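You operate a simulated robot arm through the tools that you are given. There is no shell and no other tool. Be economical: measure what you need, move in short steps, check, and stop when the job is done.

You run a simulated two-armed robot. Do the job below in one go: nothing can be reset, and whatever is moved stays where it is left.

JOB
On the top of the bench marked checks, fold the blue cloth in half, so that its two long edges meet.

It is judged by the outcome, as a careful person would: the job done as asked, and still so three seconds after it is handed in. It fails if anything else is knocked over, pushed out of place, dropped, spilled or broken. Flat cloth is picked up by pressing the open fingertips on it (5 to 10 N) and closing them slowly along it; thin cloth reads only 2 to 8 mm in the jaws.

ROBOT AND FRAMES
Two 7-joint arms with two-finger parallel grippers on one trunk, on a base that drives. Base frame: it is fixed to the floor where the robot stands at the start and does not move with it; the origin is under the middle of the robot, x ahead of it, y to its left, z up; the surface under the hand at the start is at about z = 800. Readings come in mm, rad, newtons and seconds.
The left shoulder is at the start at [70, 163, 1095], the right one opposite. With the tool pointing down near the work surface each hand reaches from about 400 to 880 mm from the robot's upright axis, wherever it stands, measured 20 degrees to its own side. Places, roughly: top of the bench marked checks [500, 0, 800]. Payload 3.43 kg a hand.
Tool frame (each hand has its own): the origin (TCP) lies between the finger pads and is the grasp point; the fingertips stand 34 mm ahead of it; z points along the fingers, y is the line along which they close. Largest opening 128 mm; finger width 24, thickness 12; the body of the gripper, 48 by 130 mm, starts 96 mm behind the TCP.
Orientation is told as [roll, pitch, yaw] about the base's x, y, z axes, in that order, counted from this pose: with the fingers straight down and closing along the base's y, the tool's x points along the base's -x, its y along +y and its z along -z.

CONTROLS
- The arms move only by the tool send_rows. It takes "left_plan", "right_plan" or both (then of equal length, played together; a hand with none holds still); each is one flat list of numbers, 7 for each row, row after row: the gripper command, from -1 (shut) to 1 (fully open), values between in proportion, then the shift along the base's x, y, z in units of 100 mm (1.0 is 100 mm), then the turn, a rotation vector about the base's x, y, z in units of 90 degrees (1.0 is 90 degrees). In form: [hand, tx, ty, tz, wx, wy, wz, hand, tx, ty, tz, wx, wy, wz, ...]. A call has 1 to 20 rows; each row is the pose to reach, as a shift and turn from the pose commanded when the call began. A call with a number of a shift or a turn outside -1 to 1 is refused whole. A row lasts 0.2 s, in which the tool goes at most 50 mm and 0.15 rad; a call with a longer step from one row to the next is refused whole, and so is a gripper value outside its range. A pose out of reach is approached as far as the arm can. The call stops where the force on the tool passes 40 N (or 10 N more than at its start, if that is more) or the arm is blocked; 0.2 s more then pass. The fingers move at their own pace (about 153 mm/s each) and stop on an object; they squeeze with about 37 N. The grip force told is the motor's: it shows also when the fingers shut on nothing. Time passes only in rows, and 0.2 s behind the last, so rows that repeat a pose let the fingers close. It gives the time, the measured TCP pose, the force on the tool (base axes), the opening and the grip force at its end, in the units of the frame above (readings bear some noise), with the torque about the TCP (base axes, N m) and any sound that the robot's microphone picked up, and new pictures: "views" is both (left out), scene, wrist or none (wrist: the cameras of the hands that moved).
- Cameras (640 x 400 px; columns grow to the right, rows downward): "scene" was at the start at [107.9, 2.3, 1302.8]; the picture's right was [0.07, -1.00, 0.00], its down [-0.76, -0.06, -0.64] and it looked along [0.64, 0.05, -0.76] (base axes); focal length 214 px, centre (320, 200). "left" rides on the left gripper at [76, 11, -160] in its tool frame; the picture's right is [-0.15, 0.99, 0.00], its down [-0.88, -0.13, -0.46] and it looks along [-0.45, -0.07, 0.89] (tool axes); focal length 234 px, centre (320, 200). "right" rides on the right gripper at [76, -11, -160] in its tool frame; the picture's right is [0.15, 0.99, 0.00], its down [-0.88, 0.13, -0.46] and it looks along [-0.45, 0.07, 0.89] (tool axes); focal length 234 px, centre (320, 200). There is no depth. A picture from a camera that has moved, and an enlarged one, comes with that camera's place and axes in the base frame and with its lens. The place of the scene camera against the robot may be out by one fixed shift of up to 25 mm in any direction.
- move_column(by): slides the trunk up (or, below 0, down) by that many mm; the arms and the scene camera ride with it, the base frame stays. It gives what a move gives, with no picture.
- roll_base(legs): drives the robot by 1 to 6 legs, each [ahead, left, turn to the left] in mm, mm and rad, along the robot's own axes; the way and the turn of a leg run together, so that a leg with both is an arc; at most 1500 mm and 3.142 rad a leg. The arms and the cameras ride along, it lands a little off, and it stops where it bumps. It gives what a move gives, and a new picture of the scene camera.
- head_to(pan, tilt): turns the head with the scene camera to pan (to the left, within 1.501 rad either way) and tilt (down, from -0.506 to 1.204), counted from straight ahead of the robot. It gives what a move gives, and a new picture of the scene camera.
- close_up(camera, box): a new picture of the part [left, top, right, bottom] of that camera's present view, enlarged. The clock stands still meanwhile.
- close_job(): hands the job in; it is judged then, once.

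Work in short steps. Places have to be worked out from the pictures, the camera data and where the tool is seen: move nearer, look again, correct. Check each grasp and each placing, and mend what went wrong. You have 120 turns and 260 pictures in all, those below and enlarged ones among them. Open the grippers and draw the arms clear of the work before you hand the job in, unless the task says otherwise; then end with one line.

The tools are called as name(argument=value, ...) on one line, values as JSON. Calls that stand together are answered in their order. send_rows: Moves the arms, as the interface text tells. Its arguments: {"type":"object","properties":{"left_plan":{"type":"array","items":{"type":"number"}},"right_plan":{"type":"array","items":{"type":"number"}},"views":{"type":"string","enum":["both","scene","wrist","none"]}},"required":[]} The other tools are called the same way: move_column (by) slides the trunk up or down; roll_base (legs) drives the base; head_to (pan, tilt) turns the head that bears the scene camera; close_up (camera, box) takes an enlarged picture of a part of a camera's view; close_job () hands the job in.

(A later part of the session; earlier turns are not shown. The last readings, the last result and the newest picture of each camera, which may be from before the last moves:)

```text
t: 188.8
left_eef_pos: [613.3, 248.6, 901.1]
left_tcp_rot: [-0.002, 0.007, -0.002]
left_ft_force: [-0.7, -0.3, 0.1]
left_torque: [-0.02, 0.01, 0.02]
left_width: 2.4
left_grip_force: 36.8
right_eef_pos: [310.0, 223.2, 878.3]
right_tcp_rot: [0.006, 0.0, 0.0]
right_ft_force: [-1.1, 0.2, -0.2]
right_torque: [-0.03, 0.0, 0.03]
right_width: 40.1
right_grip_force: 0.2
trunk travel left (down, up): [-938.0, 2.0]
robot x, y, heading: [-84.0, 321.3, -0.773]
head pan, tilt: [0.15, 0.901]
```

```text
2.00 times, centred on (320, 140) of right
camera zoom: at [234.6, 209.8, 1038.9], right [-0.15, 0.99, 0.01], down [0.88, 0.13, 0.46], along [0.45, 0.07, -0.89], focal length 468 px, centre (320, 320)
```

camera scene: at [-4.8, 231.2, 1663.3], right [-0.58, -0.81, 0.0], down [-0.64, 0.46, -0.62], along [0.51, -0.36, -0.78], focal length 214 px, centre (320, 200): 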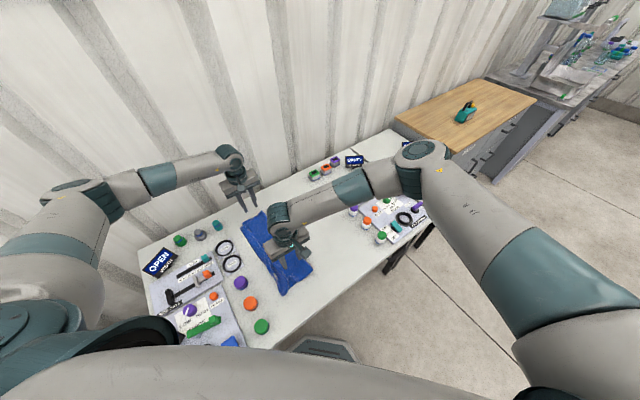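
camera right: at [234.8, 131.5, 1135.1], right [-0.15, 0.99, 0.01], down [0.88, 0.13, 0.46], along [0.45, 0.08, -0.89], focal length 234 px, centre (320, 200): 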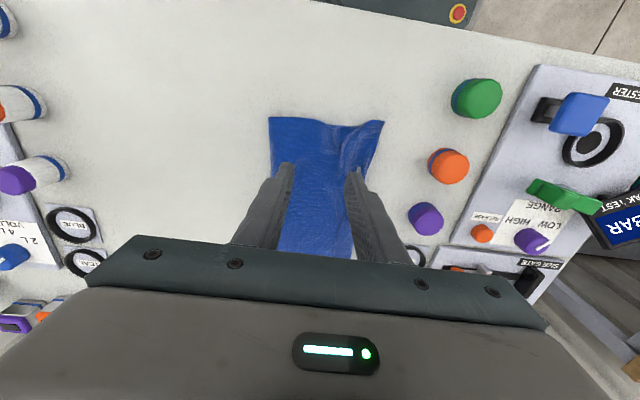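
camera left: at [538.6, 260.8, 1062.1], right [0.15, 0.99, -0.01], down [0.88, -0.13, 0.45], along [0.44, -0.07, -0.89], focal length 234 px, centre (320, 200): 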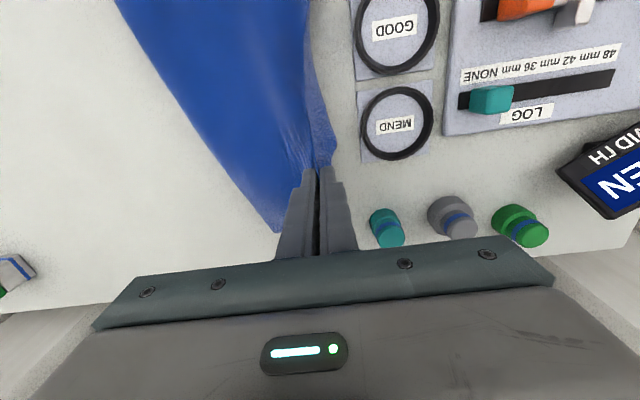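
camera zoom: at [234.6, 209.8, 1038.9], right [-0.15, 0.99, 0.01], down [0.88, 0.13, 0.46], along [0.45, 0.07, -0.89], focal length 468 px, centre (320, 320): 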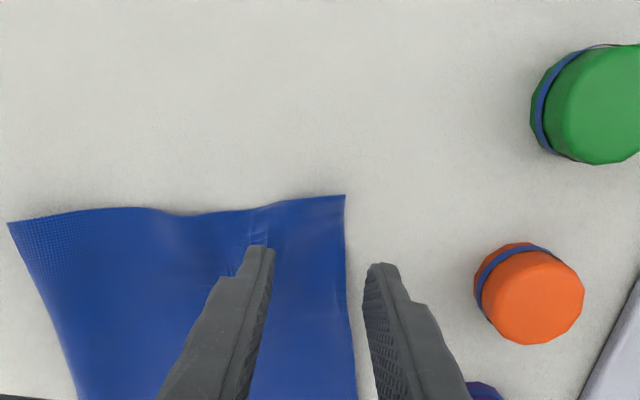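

The near upper edge lies at y≈238 at this x, with the outer finger ~5 mm beyond it. I lower, press and close slowly.

send_rows(right_plan=[-0.375, 0, 0, -0.2, 0, 0, 0, -0.375, 0, 0, -0.36, 0, 0, 0, -0.375, 0, 0, -0.41, 0, 0, 0, -0.375, 0, 0, -0.43, 0, 0, 0, -0.375, 0, 0, -0.437, 0, 0, 0], views="none")

send_rows(right_plan=[-0.42, 0, 0, 0, 0, 0, 0, -0.47, 0, 0, 0, 0, 0, 0, -0.52, 0, 0, 0, 0, 0, 0, -0.57, 0, 0, 0, 0, 0, 0, -0.62, 0, 0, 0, 0, 0, 0, -0.67, 0, 0, 0, 0, 0, 0, -0.72, 0, 0, 0, 0, 0, 0, -0.77, 0, 0, 0, 0, 0, 0, -0.82, 0, 0, 0, 0, 0, 0, -0.87, 0, 0, 0, 0, 0, 0, -0.92, 0, 0, 0, 0, 0, 0, -0.96, 0, 0, 0, 0, 0, 0, -1, 0, 0, 0, 0, 0, 0, -1, 0, 0, 0, 0, 0, 0, -1, 0, -0.02, 0.15, 0, 0, 0, -1, 0, -0.06, 0.4, 0, 0, 0], views="wrist")

```text
t: 190.0
left_eef_pos: [613.3, 249.5, 901.4]
left_tcp_rot: [-0.002, 0.006, -0.003]
left_ft_force: [-0.6, -0.6, 0.1]
left_torque: [0.01, 0.0, 0.05]
left_width: 2.7
left_grip_force: 36.2
right_eef_pos: [309.0, 222.6, 837.2]
right_tcp_rot: [0.007, 0.0, 0.002]
right_ft_force: [0.0, -0.7, -0.4]
right_torque: [-0.01, 0.03, 0.0]
right_width: 39.8
right_grip_force: 0.0
trunk travel left (down, up): [-938.0, 2.0]
robot x, y, heading: [-84.2, 319.1, -0.776]
head pan, tilt: [0.15, 0.901]
```

```text
t: 193.4
left_eef_pos: [614.1, 249.2, 901.8]
left_tcp_rot: [-0.004, 0.007, -0.002]
left_ft_force: [0.6, -0.3, -0.4]
left_torque: [0.04, 0.02, 0.05]
left_width: 2.3
left_grip_force: 36.9
right_eef_pos: [306.6, 216.7, 877.8]
right_tcp_rot: [0.005, 0.0, 0.0]
right_ft_force: [-0.4, 0.1, -0.3]
right_torque: [0.01, 0.0, 0.03]
right_width: 2.4
right_grip_force: 37.4
trunk travel left (down, up): [-938.0, 2.0]
robot x, y, heading: [-81.0, 317.0, -0.773]
head pan, tilt: [0.15, 0.901]
camera right: at [232.7, 204.2, 1037.8], right [-0.15, 0.99, 0.01], down [0.88, 0.13, 0.46], along [0.45, 0.07, -0.89], focal length 234 px, centre (320, 200)
```

right: 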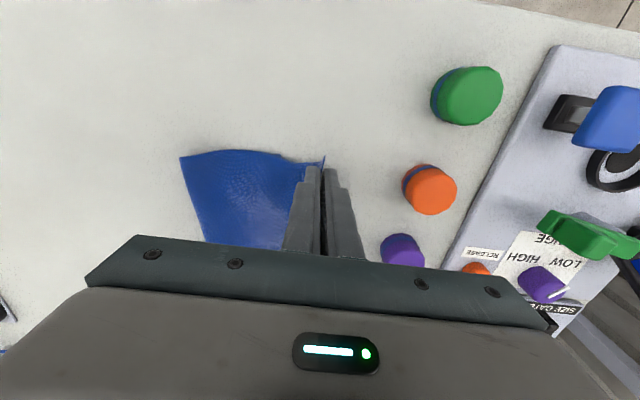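

Both hold the upper hem cleanly. I lift it back to the upright position again, going slightly beyond (y≈55) to flatten the lower half.

send_rows(left_plan=[-1, 0, -0.12, 0.2, 0, 0, 0, -1, 0, -0.3, 0.4, 0, 0, 0, -1, 0, -0.52, 0.52, 0, 0, 0, -1, 0, -0.74, 0.6, 0, 0, 0, -1, 0, -0.95, 0.65, 0, 0, 0], right_plan=[-1, 0, -0.1, 0.25, 0, 0, 0, -1, 0, -0.25, 0.5, 0, 0, 0, -1, 0, -0.43, 0.68, 0, 0, 0, -1, 0, -0.62, 0.8, 0, 0, 0, -1, 0, -0.8, 0.88, 0, 0, 0], views="none")

send_rows(left_plan=[-1, 0, -0.25, 0.03, 0, 0, 0, -1, 0, -0.5, 0.04, 0, 0, 0, -1, 0, -0.75, 0.04, 0, 0, 0, -1, 0, -0.98, 0.02, 0, 0, 0, -1, 0, -0.98, 0.02, 0, 0, 0], right_plan=[-1, 0, -0.22, 0.03, 0, 0, 0, -1, 0, -0.44, 0.04, 0, 0, 0, -1, 0, -0.65, 0.04, 0, 0, 0, -1, 0, -0.83, 0.02, 0, 0, 0, -1, 0, -0.83, 0.02, 0, 0, 0], views="both")

```text
t: 194.6
left_eef_pos: [613.7, 152.6, 966.0]
left_tcp_rot: [-0.001, 0.008, -0.001]
left_ft_force: [0.1, -0.9, -0.4]
left_torque: [-0.01, 0.03, 0.02]
left_width: 2.3
left_grip_force: 37.0
right_eef_pos: [309.1, 133.5, 967.3]
right_tcp_rot: [0.007, 0.001, 0.0]
right_ft_force: [-0.6, 0.2, 0.2]
right_torque: [-0.01, 0.04, 0.0]
right_width: 2.2
right_grip_force: 36.7
trunk travel left (down, up): [-938.0, 2.0]
robot x, y, heading: [-81.6, 316.6, -0.772]
head pan, tilt: [0.15, 0.901]
```

```text
t: 195.8
left_eef_pos: [612.9, 55.6, 968.4]
left_tcp_rot: [-0.002, 0.007, -0.001]
left_ft_force: [-0.3, -1.0, 1.2]
left_torque: [-0.03, -0.01, 0.04]
left_width: 2.2
left_grip_force: 37.1
right_eef_pos: [308.2, 53.4, 967.5]
right_tcp_rot: [0.005, -0.001, 0.0]
right_ft_force: [0.0, 0.0, -0.2]
right_torque: [0.01, 0.01, -0.02]
right_width: 2.1
right_grip_force: 37.5
trunk travel left (down, up): [-938.0, 2.0]
robot x, y, heading: [-81.0, 320.3, -0.772]
head pan, tilt: [0.15, 0.901]
camera scene: at [-3.5, 237.0, 1663.5], right [-0.58, -0.81, 0.0], down [-0.64, 0.46, -0.62], along [0.5, -0.36, -0.78], focal length 214 px, centre (320, 200)
camera right: at [233.9, 40.2, 1126.8], right [-0.15, 0.99, 0.01], down [0.88, 0.13, 0.46], along [0.45, 0.07, -0.89], focal length 234 px, centre (320, 200)
camera left: at [538.7, 68.0, 1128.5], right [0.15, 0.99, -0.01], down [0.88, -0.13, 0.45], along [0.44, -0.07, -0.89], focal length 234 px, centre (320, 200)
```

scene: 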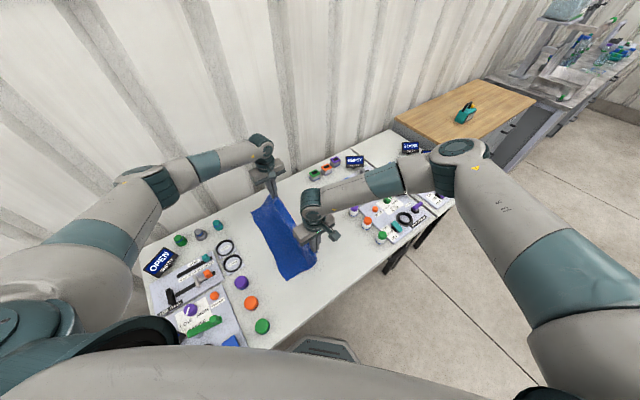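
right: 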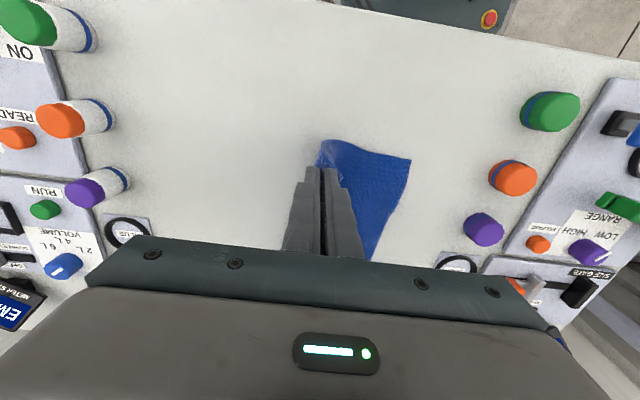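
left: 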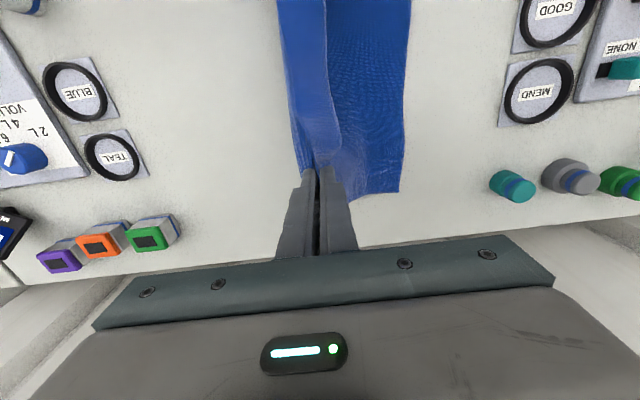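

Upright again; the lower edge now runs straight from (705,167) to (316,187). I first shift both hands over the matching crease (left y≈20, right y≈38, shifted +x), then swing over.

send_rows(left_plan=[-1, 0.08, -0.1, 0, 0, 0, 0, -1, 0.17, -0.2, 0, 0, 0, 0, -1, 0.26, -0.3, 0, 0, 0, 0, -1, 0.35, -0.36, 0, 0, 0, 0, -1, 0.35, -0.36, 0, 0, 0, 0], right_plan=[-1, 0.05, -0.04, 0, 0, 0, 0, -1, 0.1, -0.08, 0, 0, 0, 0, -1, 0.15, -0.12, 0, 0, 0, 0, -1, 0.2, -0.15, 0, 0, 0, 0, -1, 0.2, -0.15, 0, 0, 0, 0], views="wrist")

```text
t: 197.0
left_eef_pos: [648.4, 19.2, 969.5]
left_tcp_rot: [-0.004, 0.007, -0.001]
left_ft_force: [-0.2, 0.2, 0.0]
left_torque: [0.0, 0.03, -0.02]
left_width: 2.2
left_grip_force: 37.1
right_eef_pos: [330.0, 37.5, 968.1]
right_tcp_rot: [0.007, 0.0, 0.0]
right_ft_force: [-0.3, 1.0, 0.9]
right_torque: [-0.01, 0.01, -0.04]
right_width: 2.3
right_grip_force: 36.9
trunk travel left (down, up): [-938.0, 2.0]
robot x, y, heading: [-84.9, 319.0, -0.774]
head pan, tilt: [0.15, 0.901]
camera right: at [255.4, 25.3, 1126.8], right [-0.15, 0.99, 0.01], down [0.88, 0.13, 0.46], along [0.45, 0.07, -0.89], focal length 234 px, centre (320, 200)
camera left: at [573.9, 31.5, 1129.2], right [0.15, 0.99, 0.0], down [0.88, -0.13, 0.45], along [0.44, -0.07, -0.89], focal length 234 px, centre (320, 200)
```

right: 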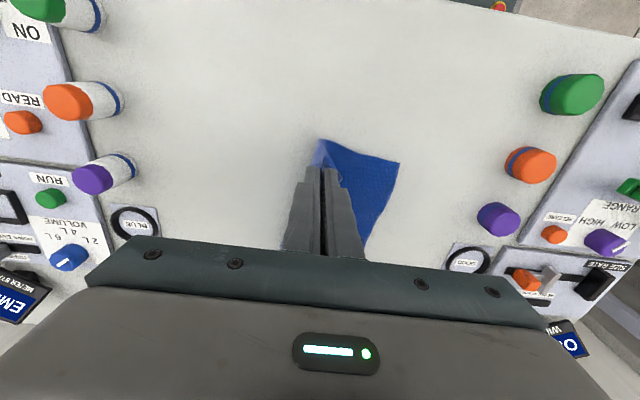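
left: 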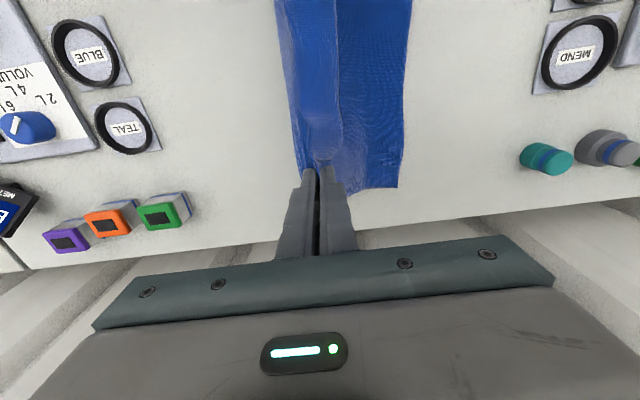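

The lower half slid along but stays straight: lower corners (734,127) and (343,156), with the crease near y≈−20. I swing from here to targets left (696,122), right (369,147).

send_rows(left_plan=[-1, 0.12, 0.2, -0.08, 0, 0, 0, -1, 0.24, 0.39, -0.19, 0, 0, 0, -1, 0.33, 0.53, -0.31, 0, 0, 0, -1, 0.4, 0.66, -0.44, 0, 0, 0], right_plan=[-1, 0.1, 0.21, -0.08, 0, 0, 0, -1, 0.19, 0.41, -0.19, 0, 0, 0, -1, 0.27, 0.56, -0.31, 0, 0, 0, -1, 0.33, 0.7, -0.44, 0, 0, 0], views="none")

send_rows(left_plan=[-1, 0.02, 0.11, -0.15, 0, 0, 0, -1, 0.04, 0.2, -0.31, 0, 0, 0, -1, 0.06, 0.27, -0.47, 0, 0, 0, -1, 0.08, 0.33, -0.63, 0, 0, 0, -1, 0.08, 0.37, -0.79, 0, 0, 0], right_plan=[-1, 0.02, 0.12, -0.15, 0, 0, 0, -1, 0.03, 0.22, -0.31, 0, 0, 0, -1, 0.05, 0.3, -0.47, 0, 0, 0, -1, 0.06, 0.36, -0.63, 0, 0, 0, -1, 0.06, 0.4, -0.79, 0, 0, 0], views="both")

close_up(camera="right", box=[150, 60, 430, 260])

close_up(camera="left", box=[150, 40, 430, 260])

```text
t: 198.0
left_eef_pos: [688.6, 87.7, 924.1]
left_tcp_rot: [-0.007, 0.009, -0.001]
left_ft_force: [0.1, -0.1, -0.6]
left_torque: [0.02, 0.02, 0.05]
left_width: 2.2
left_grip_force: 36.9
right_eef_pos: [364.8, 109.0, 923.6]
right_tcp_rot: [0.005, 0.002, -0.001]
right_ft_force: [1.0, -0.1, -1.0]
right_torque: [-0.02, 0.0, 0.0]
right_width: 2.4
right_grip_force: 36.7
trunk travel left (down, up): [-938.0, 2.0]
robot x, y, heading: [-81.0, 316.4, -0.775]
head pan, tilt: [0.15, 0.901]
```

```text
t: 199.2
left_eef_pos: [696.6, 121.9, 845.8]
left_tcp_rot: [-0.005, 0.005, 0.0]
left_ft_force: [-0.9, -0.1, 0.9]
left_torque: [-0.04, 0.0, 0.0]
left_width: 2.1
left_grip_force: 36.8
right_eef_pos: [368.9, 148.1, 842.6]
right_tcp_rot: [0.008, 0.002, 0.002]
right_ft_force: [0.8, 0.1, 0.2]
right_torque: [0.01, 0.01, 0.0]
right_width: 2.3
right_grip_force: 37.1
trunk travel left (down, up): [-938.0, 2.0]
robot x, y, heading: [-84.4, 318.1, -0.774]
head pan, tilt: [0.15, 0.901]
camera scene: at [-3.2, 236.9, 1663.6], right [-0.58, -0.81, 0.0], down [-0.64, 0.46, -0.62], along [0.5, -0.36, -0.78], focal length 214 px, centre (320, 200)
camera right: at [294.5, 135.8, 1002.5], right [-0.15, 0.99, 0.01], down [0.88, 0.13, 0.46], along [0.45, 0.07, -0.89], focal length 234 px, centre (320, 200)
camera left: at [621.7, 135.0, 1006.2], right [0.15, 0.99, 0.0], down [0.88, -0.13, 0.45], along [0.44, -0.07, -0.89], focal length 234 px, centre (320, 200)
```

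scene: 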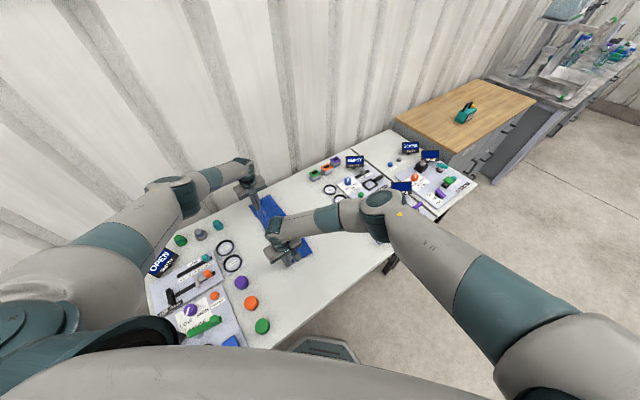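
right: 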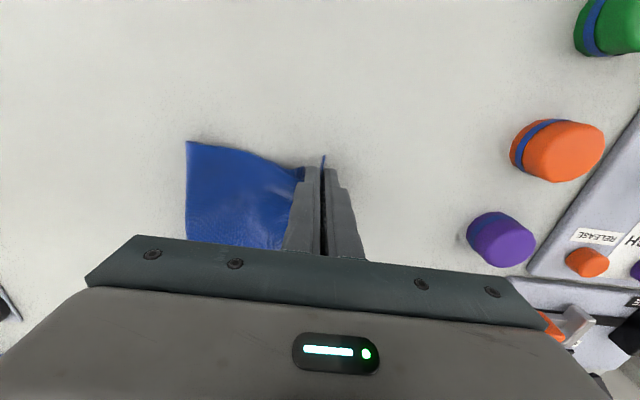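
left: 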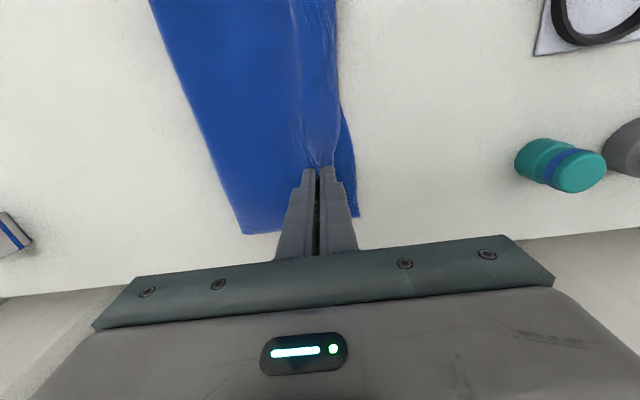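

```text
2.00 times, centred on (290, 160) of right
camera zoom: at [294.5, 135.8, 1002.5], right [-0.15, 0.99, 0.01], down [0.88, 0.13, 0.46], along [0.45, 0.07, -0.89], focal length 468 px, centre (380, 280)
```

zoom: 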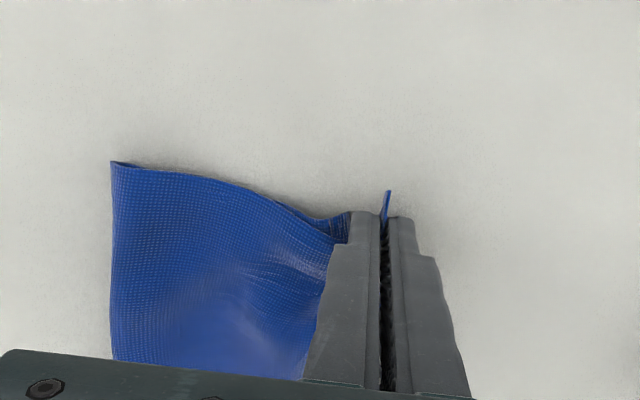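

```text
1.82 times, centred on (290, 150) of left
camera zoom: at [621.7, 135.0, 1006.2], right [0.15, 0.99, 0.0], down [0.88, -0.13, 0.45], along [0.44, -0.07, -0.89], focal length 426 px, centre (374, 291)
```

zoom: 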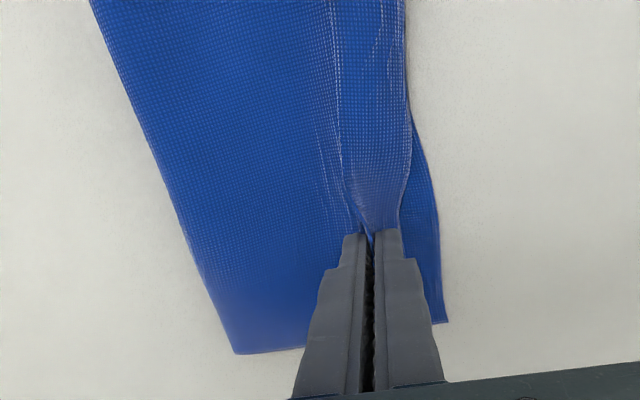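

The far hem needs re-laying: the arc was too taut and dragged the crease towards +y. Both grips are clean, so I go back up to the upright position without pulling too far, and re-measure.

send_rows(left_plan=[-1, 0, -0.03, 0.2, 0, 0, 0, -1, 0, -0.08, 0.4, 0, 0, 0, -1, 0, -0.16, 0.6, 0, 0, 0, -1, 0, -0.25, 0.78, 0, 0, 0, -1, 0, -0.35, 0.92, 0, 0, 0], right_plan=[-1, 0, -0.03, 0.2, 0, 0, 0, -1, 0, -0.09, 0.4, 0, 0, 0, -1, 0, -0.18, 0.6, 0, 0, 0, -1, 0, -0.28, 0.78, 0, 0, 0, -1, 0, -0.4, 0.92, 0, 0, 0], views="none")

send_rows(left_plan=[-1, -0.02, -0.12, 0.12, 0, 0, 0, -1, -0.03, -0.24, 0.22, 0, 0, 0, -1, -0.04, -0.36, 0.3, 0, 0, 0, -1, -0.04, -0.42, 0.3, 0, 0, 0, -1, -0.04, -0.42, 0.3, 0, 0, 0], right_plan=[-1, -0.01, -0.13, 0.12, 0, 0, 0, -1, -0.02, -0.26, 0.24, 0, 0, 0, -1, -0.03, -0.4, 0.33, 0, 0, 0, -1, -0.04, -0.48, 0.33, 0, 0, 0, -1, -0.04, -0.48, 0.33, 0, 0, 0], views="wrist")

```text
t: 200.4
left_eef_pos: [696.5, 87.2, 938.5]
left_tcp_rot: [-0.002, 0.006, 0.0]
left_ft_force: [0.2, 0.0, -0.6]
left_torque: [0.01, 0.03, 0.02]
left_width: 2.4
left_grip_force: 36.9
right_eef_pos: [370.3, 107.3, 935.4]
right_tcp_rot: [0.007, 0.0, 0.001]
right_ft_force: [0.3, -1.4, 1.0]
right_torque: [0.04, 0.0, 0.03]
right_width: 2.3
right_grip_force: 36.9
trunk travel left (down, up): [-938.0, 2.0]
robot x, y, heading: [-85.2, 318.6, -0.77]
head pan, tilt: [0.15, 0.901]
```

```text
t: 201.6
left_eef_pos: [692.8, 44.1, 969.0]
left_tcp_rot: [-0.003, 0.01, 0.0]
left_ft_force: [-0.3, 0.0, -0.5]
left_torque: [0.01, 0.02, 0.01]
left_width: 2.4
left_grip_force: 37.0
right_eef_pos: [364.7, 59.2, 969.5]
right_tcp_rot: [0.007, 0.001, -0.001]
right_ft_force: [0.4, -0.6, -0.7]
right_torque: [-0.01, 0.0, -0.02]
right_width: 2.5
right_grip_force: 36.9
trunk travel left (down, up): [-938.0, 2.0]
robot x, y, heading: [-81.9, 319.3, -0.773]
head pan, tilt: [0.15, 0.901]
camera right: at [289.8, 47.0, 1128.6], right [-0.15, 0.99, 0.01], down [0.88, 0.13, 0.46], along [0.45, 0.07, -0.89], focal length 234 px, centre (320, 200)
camera left: at [617.7, 56.6, 1128.5], right [0.15, 0.99, -0.01], down [0.88, -0.13, 0.45], along [0.44, -0.07, -0.89], focal length 234 px, centre (320, 200)
```

right: 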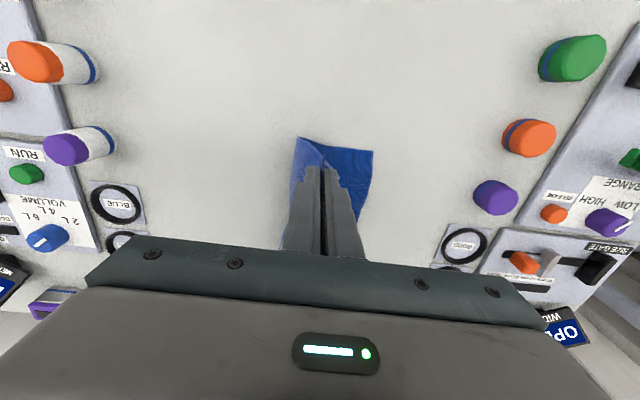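
left: 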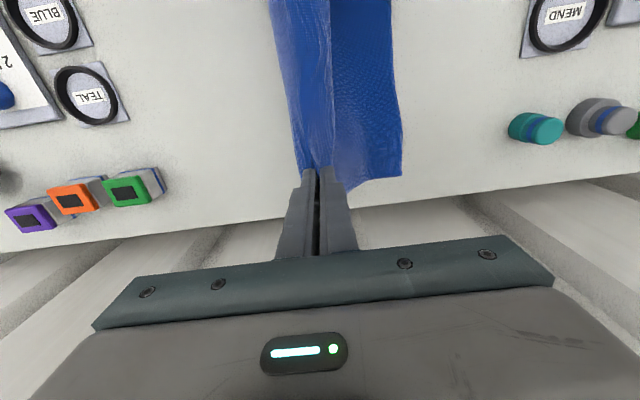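

The lower edge now runs (758,157)–(366,135). To avoid dragging, I lay the cloth open low towards −y, then roll the hem back over at low height (about 45 mm).

send_rows(left_plan=[-1, 0, -0.12, -0.12, 0, 0, 0, -1, 0, -0.25, -0.25, 0, 0, 0, -1, 0, -0.38, -0.38, 0, 0, 0, -1, 0, -0.5, -0.5, 0, 0, 0], right_plan=[-1, 0, -0.16, -0.11, 0, 0, 0, -1, 0, -0.33, -0.22, 0, 0, 0, -1, 0, -0.5, -0.34, 0, 0, 0, -1, 0, -0.67, -0.46, 0, 0, 0], views="none")

send_rows(left_plan=[-1, 0, -0.14, -0.1, 0, 0, 0, -1, 0, -0.27, -0.2, 0, 0, 0, -1, 0, -0.4, -0.3, 0, 0, 0, -1, 0, -0.54, -0.4, 0, 0, 0], right_plan=[-1, 0, -0.16, -0.11, 0, 0, 0, -1, 0, -0.33, -0.22, 0, 0, 0, -1, 0, -0.5, -0.33, 0, 0, 0, -1, 0, -0.67, -0.44, 0, 0, 0], views="both")

```text
t: 202.6
left_eef_pos: [684.4, 0.2, 916.4]
left_tcp_rot: [-0.001, 0.008, -0.003]
left_ft_force: [-0.2, -0.5, -0.2]
left_torque: [-0.01, 0.0, 0.03]
left_width: 2.4
left_grip_force: 36.9
left hand out of reach, approached as far as the arm can: row 4
right_eef_pos: [364.0, -7.7, 923.6]
right_tcp_rot: [0.008, 0.003, -0.001]
right_ft_force: [-0.2, 0.2, -0.2]
right_torque: [0.02, -0.05, 0.01]
right_width: 2.4
right_grip_force: 37.1
trunk travel left (down, up): [-938.0, 2.0]
robot x, y, heading: [-80.1, 317.6, -0.779]
head pan, tilt: [0.15, 0.901]
```

```text
t: 203.6
left_eef_pos: [662.8, -10.0, 896.0]
left_tcp_rot: [-0.002, 0.006, -0.001]
left_ft_force: [0.0, -0.2, 0.0]
left_torque: [0.02, 0.0, 0.01]
left_width: 2.0
left_grip_force: 37.2
left hand out of reach, approached as far as the arm can: row 1, 2, 3, 4
right_eef_pos: [362.4, -76.1, 879.3]
right_tcp_rot: [0.007, 0.001, -0.001]
right_ft_force: [-0.6, -0.2, -0.6]
right_torque: [0.0, 0.01, 0.03]
right_width: 2.1
right_grip_force: 36.9
trunk travel left (down, up): [-938.0, 2.0]
robot x, y, heading: [-83.8, 320.2, -0.776]
head pan, tilt: [0.15, 0.901]
camera scene: at [-4.2, 235.0, 1663.5], right [-0.58, -0.81, 0.0], down [-0.64, 0.46, -0.62], along [0.5, -0.36, -0.78], focal length 214 px, centre (320, 200)
camera right: at [288.8, -88.3, 1038.4], right [-0.15, 0.99, 0.01], down [0.88, 0.13, 0.46], along [0.45, 0.07, -0.89], focal length 234 px, centre (320, 200)
camera left: at [586.4, 1.2, 1056.0], right [0.15, 0.99, 0.0], down [0.88, -0.13, 0.45], along [0.44, -0.07, -0.89], focal length 234 px, centre (320, 200)
```

scene: 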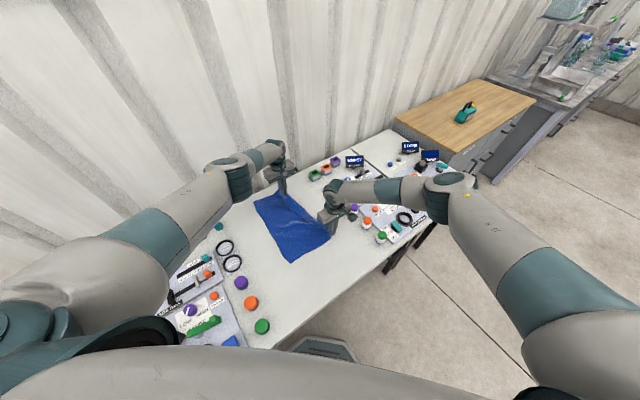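
right: 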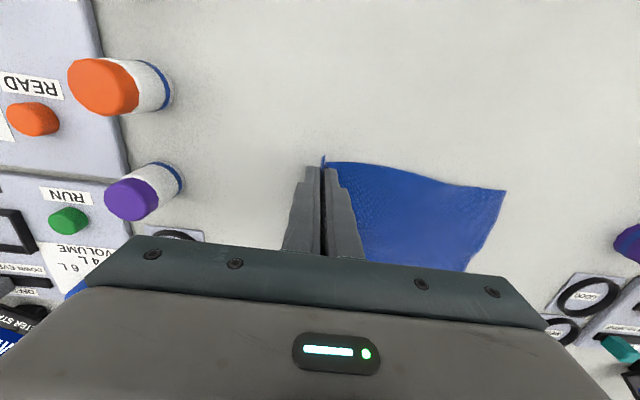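
left: 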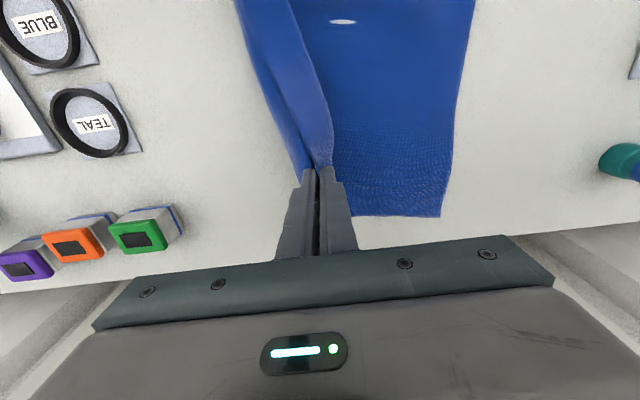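

The lower half is now flat and straight: edge (758,128) to (366,134). I roll the hem back over at low height towards y≈120/126.

send_rows(left_plan=[-1, 0.06, 0.18, -0.02, 0, 0, 0, -1, 0.12, 0.36, -0.05, 0, 0, 0, -1, 0.17, 0.53, -0.08, 0, 0, 0, -1, 0.22, 0.7, -0.1, 0, 0, 0], right_plan=[-1, 0.03, 0.25, 0.03, 0, 0, 0, -1, 0.06, 0.5, 0.05, 0, 0, 0, -1, 0.09, 0.75, 0.05, 0, 0, 0, -1, 0.12, 1, 0.05, 0, 0, 0], views="none")

send_rows(left_plan=[-1, 0.08, 0.12, -0.02, 0, 0, 0, -1, 0.15, 0.25, -0.05, 0, 0, 0, -1, 0.22, 0.37, -0.1, 0, 0, 0, -1, 0.28, 0.48, -0.2, 0, 0, 0, -1, 0.3, 0.56, -0.32, 0, 0, 0, -1, 0.3, 0.6, -0.41, 0, 0, 0], right_plan=[-1, 0.04, 0.25, 0, 0, 0, 0, -1, 0.08, 0.5, 0, 0, 0, 0, -1, 0.12, 0.72, -0.05, 0, 0, 0, -1, 0.15, 0.88, -0.15, 0, 0, 0, -1, 0.17, 0.97, -0.28, 0, 0, 0, -1, 0.17, 1, -0.4, 0, 0, 0], views="both")

```text
t: 204.6
left_eef_pos: [684.9, 61.8, 887.6]
left_tcp_rot: [-0.004, 0.008, -0.003]
left_ft_force: [-0.8, 0.5, -1.2]
left_torque: [0.01, 0.0, 0.0]
left_width: 2.5
left_grip_force: 37.4
right_eef_pos: [377.1, 26.3, 883.0]
right_tcp_rot: [0.005, 0.001, 0.001]
right_ft_force: [0.6, 0.2, -0.5]
right_torque: [-0.03, -0.01, -0.01]
right_width: 2.4
right_grip_force: 36.5
trunk travel left (down, up): [-938.0, 2.0]
robot x, y, heading: [-82.8, 322.2, -0.771]
head pan, tilt: [0.15, 0.901]
```

```text
t: 206.0
left_eef_pos: [714.2, 119.7, 847.1]
left_tcp_rot: [-0.003, 0.007, -0.002]
left_ft_force: [0.0, 0.0, 0.6]
left_torque: [-0.01, 0.0, 0.02]
left_width: 2.4
left_grip_force: 36.9
right_eef_pos: [392.6, 124.7, 844.1]
right_tcp_rot: [0.007, 0.001, -0.001]
right_ft_force: [0.0, 0.3, 0.4]
right_torque: [0.0, 0.01, -0.01]
right_width: 2.6
right_grip_force: 37.3
trunk travel left (down, up): [-938.0, 2.0]
robot x, y, heading: [-80.6, 319.6, -0.771]
head pan, tilt: [0.15, 0.901]
camera scene: at [-3.9, 235.9, 1663.6], right [-0.58, -0.81, 0.0], down [-0.64, 0.46, -0.62], along [0.5, -0.36, -0.78], focal length 214 px, centre (320, 200)
camera right: at [318.3, 112.6, 1003.2], right [-0.15, 0.99, 0.01], down [0.88, 0.13, 0.46], along [0.45, 0.07, -0.89], focal length 234 px, centre (320, 200)
camera left: at [639.4, 131.9, 1006.5], right [0.15, 0.99, 0.0], down [0.88, -0.13, 0.45], along [0.44, -0.07, -0.89], focal length 234 px, centre (320, 200)
```

scene: 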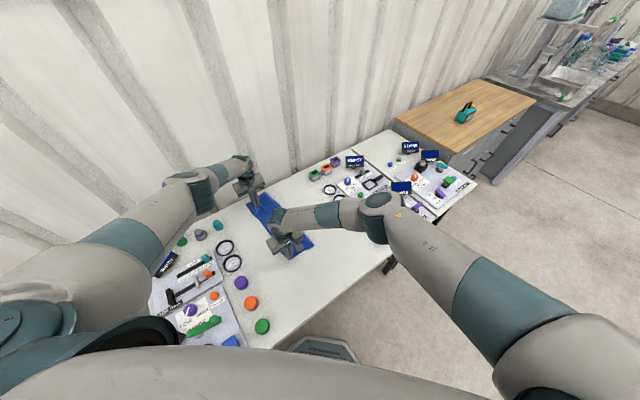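
right: 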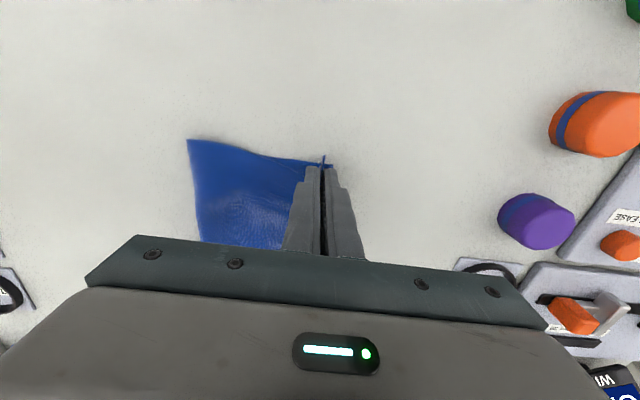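
left: 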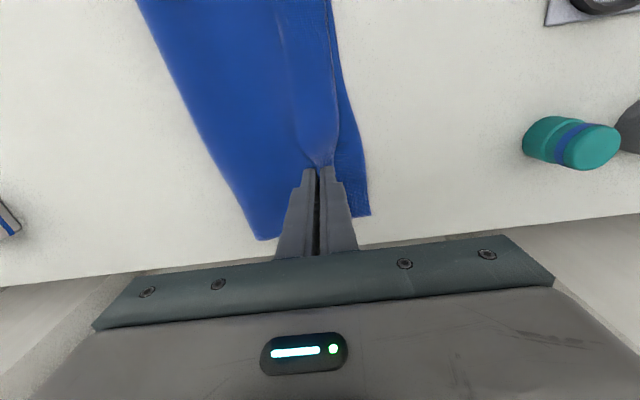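

The cloth as a whole slides a little with each roll (far lower edge now y≈164). I bring the held hem onto the lower edge (left +38 mm, right +5 mm) and press it down, so that the two edges are pinned together.

send_rows(left_plan=[-1, 0, 0, 0.12, 0, 0, 0, -1, 0, 0.12, 0.2, 0, 0, 0, -1, 0, 0.26, 0.2, 0, 0, 0, -1, 0, 0.36, 0.12, 0, 0, 0, -1, 0, 0.38, 0.02, 0, 0, 0, -1, 0, 0.38, -0.06, 0, 0, 0, -1, 0, 0.38, -0.09, 0, 0, 0], right_plan=[-1, 0, 0, 0.05, 0, 0, 0, -1, 0, 0.03, 0.08, 0, 0, 0, -1, 0, 0.05, 0.06, 0, 0, 0, -1, 0, 0.05, 0.02, 0, 0, 0, -1, 0, 0.05, -0.02, 0, 0, 0, -1, 0, 0.05, -0.05, 0, 0, 0, -1, 0, 0.05, -0.07, 0, 0, 0], views="none")

close_up(camera="left", box=[130, 20, 430, 260])

close_up(camera="right", box=[150, 60, 430, 260])

```text
t: 207.6
left_eef_pos: [714.5, 157.7, 838.2]
left_tcp_rot: [-0.005, 0.007, 0.0]
left_ft_force: [-0.1, -0.5, 1.6]
left_torque: [0.02, -0.03, 0.03]
left_width: 2.3
left_grip_force: 36.9
right_eef_pos: [393.1, 130.8, 837.8]
right_tcp_rot: [0.006, 0.001, 0.0]
right_ft_force: [0.3, -0.4, 2.1]
right_torque: [-0.06, -0.02, 0.01]
right_width: 2.3
right_grip_force: 37.1
trunk travel left (down, up): [-938.0, 2.0]
robot x, y, heading: [-81.2, 320.2, -0.771]
head pan, tilt: [0.15, 0.901]
```

```text
1.67 times, centred on (280, 140) of left
camera zoom: at [640.0, 169.1, 998.1], right [0.15, 0.99, -0.01], down [0.88, -0.13, 0.45], along [0.44, -0.07, -0.89], focal length 390 px, centre (387, 300)
```

zoom: 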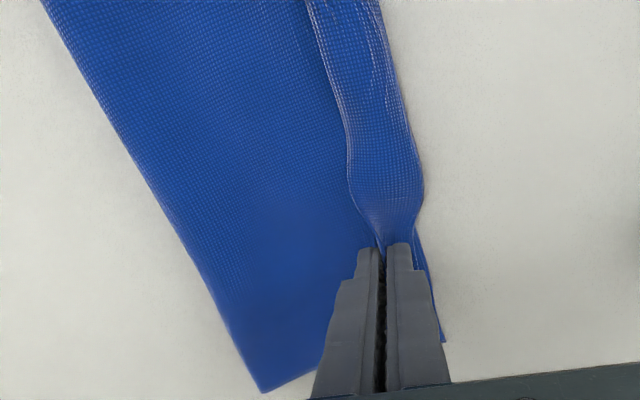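

```text
2.00 times, centred on (290, 160) of right
camera zoom: at [318.6, 118.3, 997.3], right [-0.15, 0.99, 0.01], down [0.88, 0.13, 0.46], along [0.45, 0.07, -0.89], focal length 468 px, centre (380, 280)
```

zoom: 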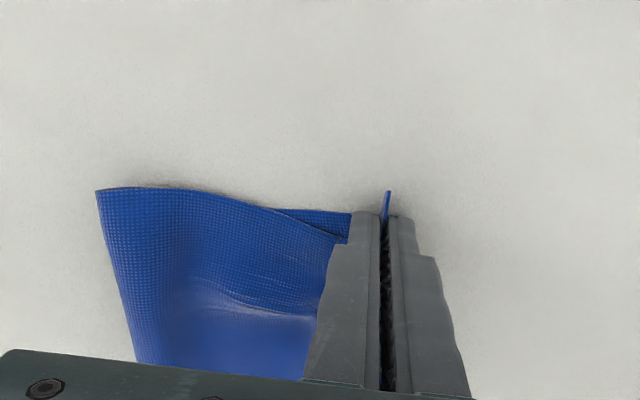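

The near end is well aligned. At the far half the upper layer still overhangs in a small strip, so I keep the left hand pinning the hem, release the right (wide), and use its closed fingertips to smooth the slack towards the crease.

send_rows(right_plan=[-0.9, 0, 0, 0, 0, 0, 0, -0.75, 0, 0, 0, 0, 0, 0, -0.55, 0, 0, 0, 0, 0, 0, -0.3, 0, 0, 0, 0, 0, 0, -0.3, 0, 0, 0, 0, 0, 0, -0.3, 0, 0, 0.06, 0, 0, 0, -0.3, 0, 0, 0.16, 0, 0, 0, -0.3, 0, 0, 0.35, 0, 0, 0, -0.6, 0.2, 0, 0.7, 0, 0, 0, -1, 0.55, -0.05, 0.8, 0, 0, 0, -1, 1, -0.1, 0.8, 0, 0, 0], left_plan=[-1, 0, 0, -0.01, 0, 0, 0, -1, 0, 0, -0.015, 0, 0, 0, -1, 0, 0, -0.015, 0, 0, 0, -1, 0, 0, -0.015, 0, 0, 0, -1, 0, 0, -0.015, 0, 0, 0, -1, 0, 0, -0.015, 0, 0, 0, -1, 0, 0, -0.015, 0, 0, 0, -1, 0, 0, -0.015, 0, 0, 0, -1, 0, 0, -0.015, 0, 0, 0, -1, 0, 0, -0.015, 0, 0, 0, -1, 0, 0, -0.015, 0, 0, 0], views="none")

send_rows(right_plan=[-1, 0.4, 0, 0, 0, 0, 0, -1, 0.8, 0, 0, 0, 0, 0, -1, 1, 0, 0, 0, 0, 0, -1, 1, 0, -0.3, 0, 0, 0, -1, 1, 0, -0.6, 0, 0, 0], views="none")

close_up(camera="scene", box=[220, 160, 340, 280])

```text
t: 210.0
left_eef_pos: [713.3, 158.0, 837.2]
left_tcp_rot: [-0.004, 0.006, -0.003]
left_ft_force: [3.9, -1.1, 14.9]
left_torque: [-0.02, -0.06, 0.05]
left_width: 2.3
left_grip_force: 36.5
right_eef_pos: [469.1, 123.4, 919.2]
right_tcp_rot: [0.004, -0.001, -0.001]
right_ft_force: [0.9, -0.9, 0.4]
right_torque: [0.02, 0.0, 0.0]
right_width: 0.0
right_grip_force: 33.0
right hand out of reach, approached as far as the arm can: row 11
trunk travel left (down, up): [-938.0, 2.0]
robot x, y, heading: [-85.3, 318.7, -0.776]
head pan, tilt: [0.15, 0.901]
```

```text
t: 211.2
left_eef_pos: [714.3, 158.6, 837.7]
left_tcp_rot: [-0.002, 0.007, -0.002]
left_ft_force: [1.7, -1.5, 16.3]
left_torque: [0.02, -0.03, 0.04]
left_width: 2.2
left_grip_force: 36.8
right_eef_pos: [487.3, 100.4, 930.9]
right_tcp_rot: [0.007, 0.0, 0.001]
right_ft_force: [-0.5, 1.3, -0.2]
right_torque: [-0.01, 0.0, 0.02]
right_width: 0.1
right_grip_force: 32.9
right hand out of reach, approached as far as the arm can: row 1, 2, 3, 4, 5
trunk travel left (down, up): [-938.0, 2.0]
robot x, y, heading: [-79.2, 319.6, -0.768]
head pan, tilt: [0.15, 0.901]
```

```text
3.33 times, centred on (280, 220) of scene
camera zoom: at [-6.5, 236.5, 1663.7], right [-0.58, -0.81, 0.0], down [-0.64, 0.46, -0.62], along [0.51, -0.36, -0.78], focal length 715 px, centre (453, 133)
```

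zoom: 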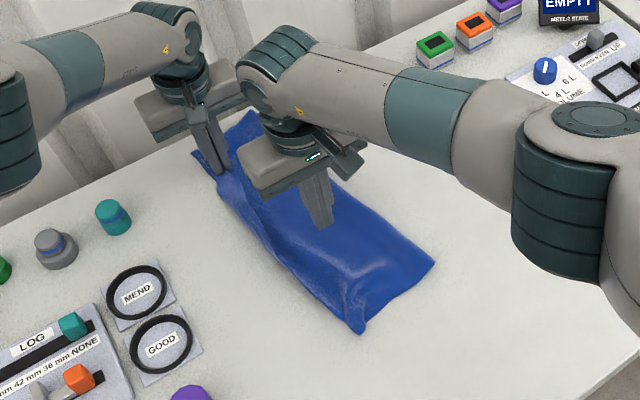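

The right hand can't reach the far end, but it can smooth the middle: I press lightly at about (472,110) and sweep to −y while the left pins the hem.

send_rows(right_plan=[-1, -0.12, 0.05, -0.3, 0, 0, 0, -1, -0.15, 0.1, -0.6, 0, 0, 0, -1, -0.15, 0.1, -0.85, 0, 0, 0, -1, -0.15, 0.1, -0.925, 0, 0, 0, -1, -0.15, 0, -0.93, 0, 0, 0, -1, -0.15, -0.12, -0.93, 0, 0, 0, -1, -0.15, -0.25, -0.93, 0, 0, 0, -1, -0.15, -0.38, -0.93, 0, 0, 0, -1, -0.15, -0.5, -0.93, 0, 0, 0, -1, -0.15, -0.62, -0.93, 0, 0, 0, -1, -0.15, -0.74, -0.93, 0, 0, 0, -1, -0.15, -0.86, -0.92, 0, 0, 0, -1, -0.15, -0.9, -0.7, 0, 0, 0, -1, -0.15, -1, -0.4, 0, 0, 0], views="none")

close_up(camera="scene", box=[220, 160, 340, 280])

```text
t: 213.2
left_eef_pos: [714.9, 157.8, 836.9]
left_tcp_rot: [-0.005, 0.005, 0.001]
left_ft_force: [-2.1, 0.6, 6.6]
left_torque: [0.05, 0.13, 0.0]
left_width: 2.3
left_grip_force: 37.3
right_eef_pos: [450.8, 24.3, 836.9]
right_tcp_rot: [-0.015, 0.01, -0.016]
right_ft_force: [-3.1, 1.2, 13.8]
right_torque: [0.09, 0.01, 0.05]
right_width: 0.2
right_grip_force: 33.2
right hand out of reach, approached as far as the arm can: row 2, 3, 4, 5, 6, 7, 8, 9, 10
trunk travel left (down, up): [-938.0, 2.0]
robot x, y, heading: [-82.7, 318.2, -0.768]
head pan, tilt: [0.15, 0.901]
stopped in row 10 (right hand): the force on the tool passed its limit at 64 N (the readings are from after the stop); the commanded pose is now the measured one
```

```text
3.33 times, centred on (280, 220) of scene
camera zoom: at [-6.1, 238.2, 1663.8], right [-0.58, -0.81, 0.0], down [-0.64, 0.46, -0.62], along [0.51, -0.36, -0.78], focal length 715 px, centre (453, 133)
```

zoom: 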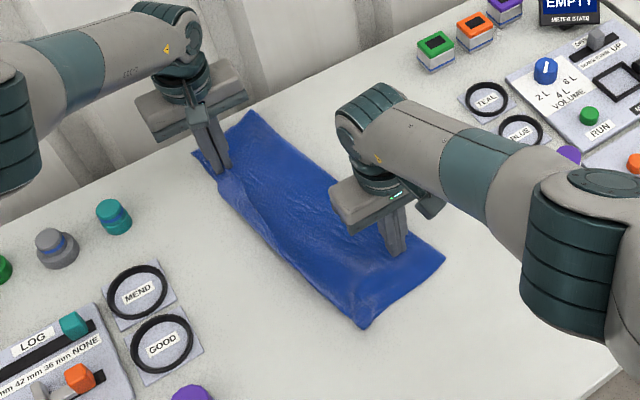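

The smoothing worked: the slack moved into the crease and the strip shrank. I lift the right hand and check both ends.

send_rows(right_plan=[-1, 0, 0, 0.3, 0, 0, 0, -1, 0, 0, 0.7, 0, 0, 0, -1, -0.3, 0.1, 1, 0, 0, 0, -1, -0.7, 0.2, 1, 0, 0, 0], views="none")

close_up(camera="right", box=[160, 40, 520, 260])

close_up(camera="left", box=[130, 0, 430, 260])

```text
t: 214.2
left_eef_pos: [713.9, 157.5, 836.5]
left_tcp_rot: [-0.002, 0.005, 0.001]
left_ft_force: [0.9, 0.1, 14.9]
left_torque: [0.01, 0.03, 0.01]
left_width: 2.3
left_grip_force: 36.7
right_eef_pos: [377.8, 44.3, 933.6]
right_tcp_rot: [-0.01, 0.011, -0.015]
right_ft_force: [0.0, -0.4, 0.3]
right_torque: [0.02, -0.03, -0.03]
right_width: 0.0
right_grip_force: 33.5
trunk travel left (down, up): [-938.0, 2.0]
robot x, y, heading: [-82.8, 316.2, -0.773]
head pan, tilt: [0.15, 0.901]
```

```text
1.78 times, centred on (340, 150) of right
camera zoom: at [304.8, 36.9, 1093.7], right [-0.13, 0.99, -0.01], down [0.89, 0.12, 0.45], along [0.44, 0.05, -0.9], focal length 416 px, centre (284, 289)
```

zoom: 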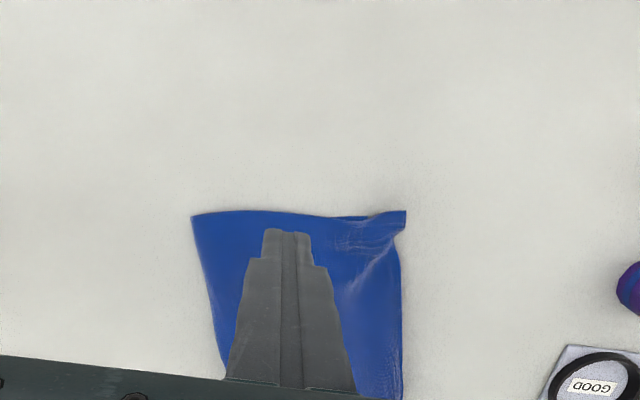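

```text
1.54 times, centred on (280, 130) of left
camera zoom: at [638.4, 169.8, 997.1], right [0.15, 0.99, 0.0], down [0.88, -0.13, 0.45], along [0.45, -0.07, -0.89], focal length 360 px, centre (382, 308)
```

zoom: 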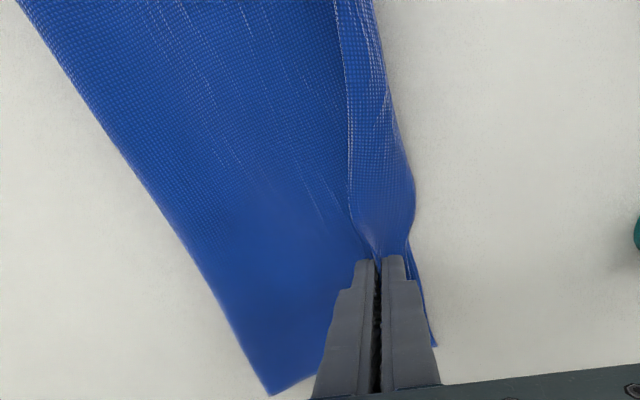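

The near end is now a perfect half fold (corners at (374,130), crease at y≈−20, width 150). For the far end, I move the held hem out 27 mm to unroll the strip, release it wide, and then smooth that end with the left hand.

send_rows(left_plan=[-1, 0, 0.02, 0.1, 0, 0, 0, -1, 0, 0.12, 0.18, 0, 0, 0, -1, 0, 0.22, 0.16, 0, 0, 0, -1, 0, 0.28, 0.08, 0, 0, 0, -1, 0, 0.28, 0.04, 0, 0, 0, -0.85, 0, 0.28, 0.04, 0, 0, 0, -0.65, 0, 0.28, 0.04, 0, 0, 0, -0.4, 0, 0.28, 0.04, 0, 0, 0, -0.4, 0, 0.28, 0.04, 0, 0, 0, -0.4, 0, 0.28, 0.1, 0, 0, 0, -0.4, 0, 0.28, 0.25, 0, 0, 0, -0.4, 0, 0.28, 0.5, 0, 0, 0, -0.6, -0.1, 0.1, 0.8, 0, 0, 0, -1, -0.3, -0.1, 0.95, 0, 0, 0], views="none")

close_up(camera="left", box=[130, 0, 470, 260])

```text
t: 217.2
left_eef_pos: [683.2, 147.0, 930.6]
left_tcp_rot: [-0.003, 0.009, -0.001]
left_ft_force: [0.1, 0.3, -0.8]
left_torque: [-0.02, -0.02, 0.01]
left_width: 0.0
left_grip_force: 33.0
right_eef_pos: [381.1, 45.4, 932.2]
right_tcp_rot: [-0.011, 0.009, -0.012]
right_ft_force: [-0.1, 0.5, 0.9]
right_torque: [-0.01, 0.03, -0.01]
right_width: 0.0
right_grip_force: 33.2
trunk travel left (down, up): [-938.0, 2.0]
robot x, y, heading: [-81.3, 316.9, -0.773]
head pan, tilt: [0.15, 0.901]
```

```text
1.54 times, centred on (300, 130) of left
camera zoom: at [607.6, 158.7, 1090.5], right [0.15, 0.99, 0.0], down [0.88, -0.13, 0.45], along [0.44, -0.07, -0.89], focal length 360 px, centre (351, 308)
```

zoom: 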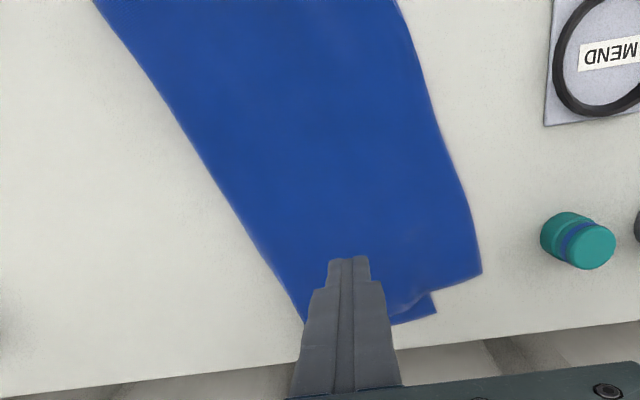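

The strip is unrolled, but the far upper corner is at (733,252) against the lower one at (766,213). I smooth the upper layer with the closed left fingertips: press lightly at (703,215) and sweep 55 mm to −y.

send_rows(left_plan=[-1, 0.1, 0.3, -0.2, 0, 0, 0, -1, 0.2, 0.6, -0.4, 0, 0, 0, -1, 0.2, 0.68, -0.7, 0, 0, 0, -1, 0.2, 0.68, -0.88, 0, 0, 0, -1, 0.2, 0.68, -0.93, 0, 0, 0, -1, 0.2, 0.6, -0.935, 0, 0, 0, -1, 0.2, 0.5, -0.935, 0, 0, 0, -1, 0.2, 0.4, -0.935, 0, 0, 0, -1, 0.2, 0.3, -0.935, 0, 0, 0, -1, 0.2, 0.2, -0.935, 0, 0, 0, -1, 0.2, 0.13, -0.935, 0, 0, 0, -1, 0.2, 0.13, -0.7, 0, 0, 0, -1, 0.1, 0.1, -0.3, 0, 0, 0, -1, 0, 0, 0, 0, 0, 0], views="none")

close_up(camera="left", box=[130, 0, 470, 260])

```text
t: 220.2
left_eef_pos: [684.0, 148.2, 930.4]
left_tcp_rot: [-0.005, 0.007, -0.001]
left_ft_force: [0.1, -0.2, 0.5]
left_torque: [0.01, -0.05, 0.04]
left_width: 0.0
left_grip_force: 33.0
right_eef_pos: [380.6, 46.4, 932.6]
right_tcp_rot: [-0.011, 0.011, -0.015]
right_ft_force: [-0.5, -0.9, -0.9]
right_torque: [0.01, -0.01, -0.01]
right_width: 0.3
right_grip_force: 32.5
trunk travel left (down, up): [-938.0, 2.0]
robot x, y, heading: [-80.2, 316.8, -0.772]
head pan, tilt: [0.15, 0.901]
```

```text
1.54 times, centred on (300, 130) of left
camera zoom: at [607.8, 160.3, 1090.4], right [0.15, 0.99, 0.0], down [0.88, -0.13, 0.45], along [0.44, -0.07, -0.89], focal length 360 px, centre (351, 308)
```

zoom: 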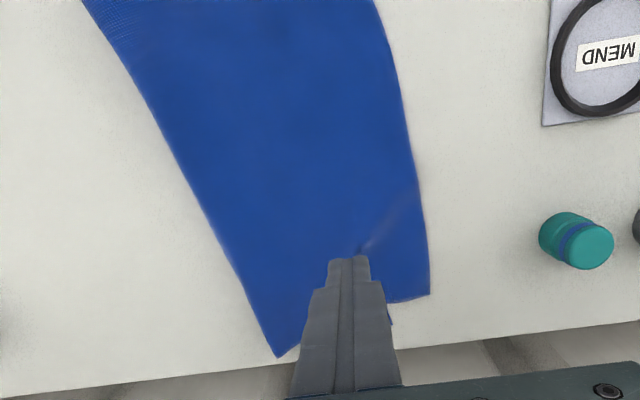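

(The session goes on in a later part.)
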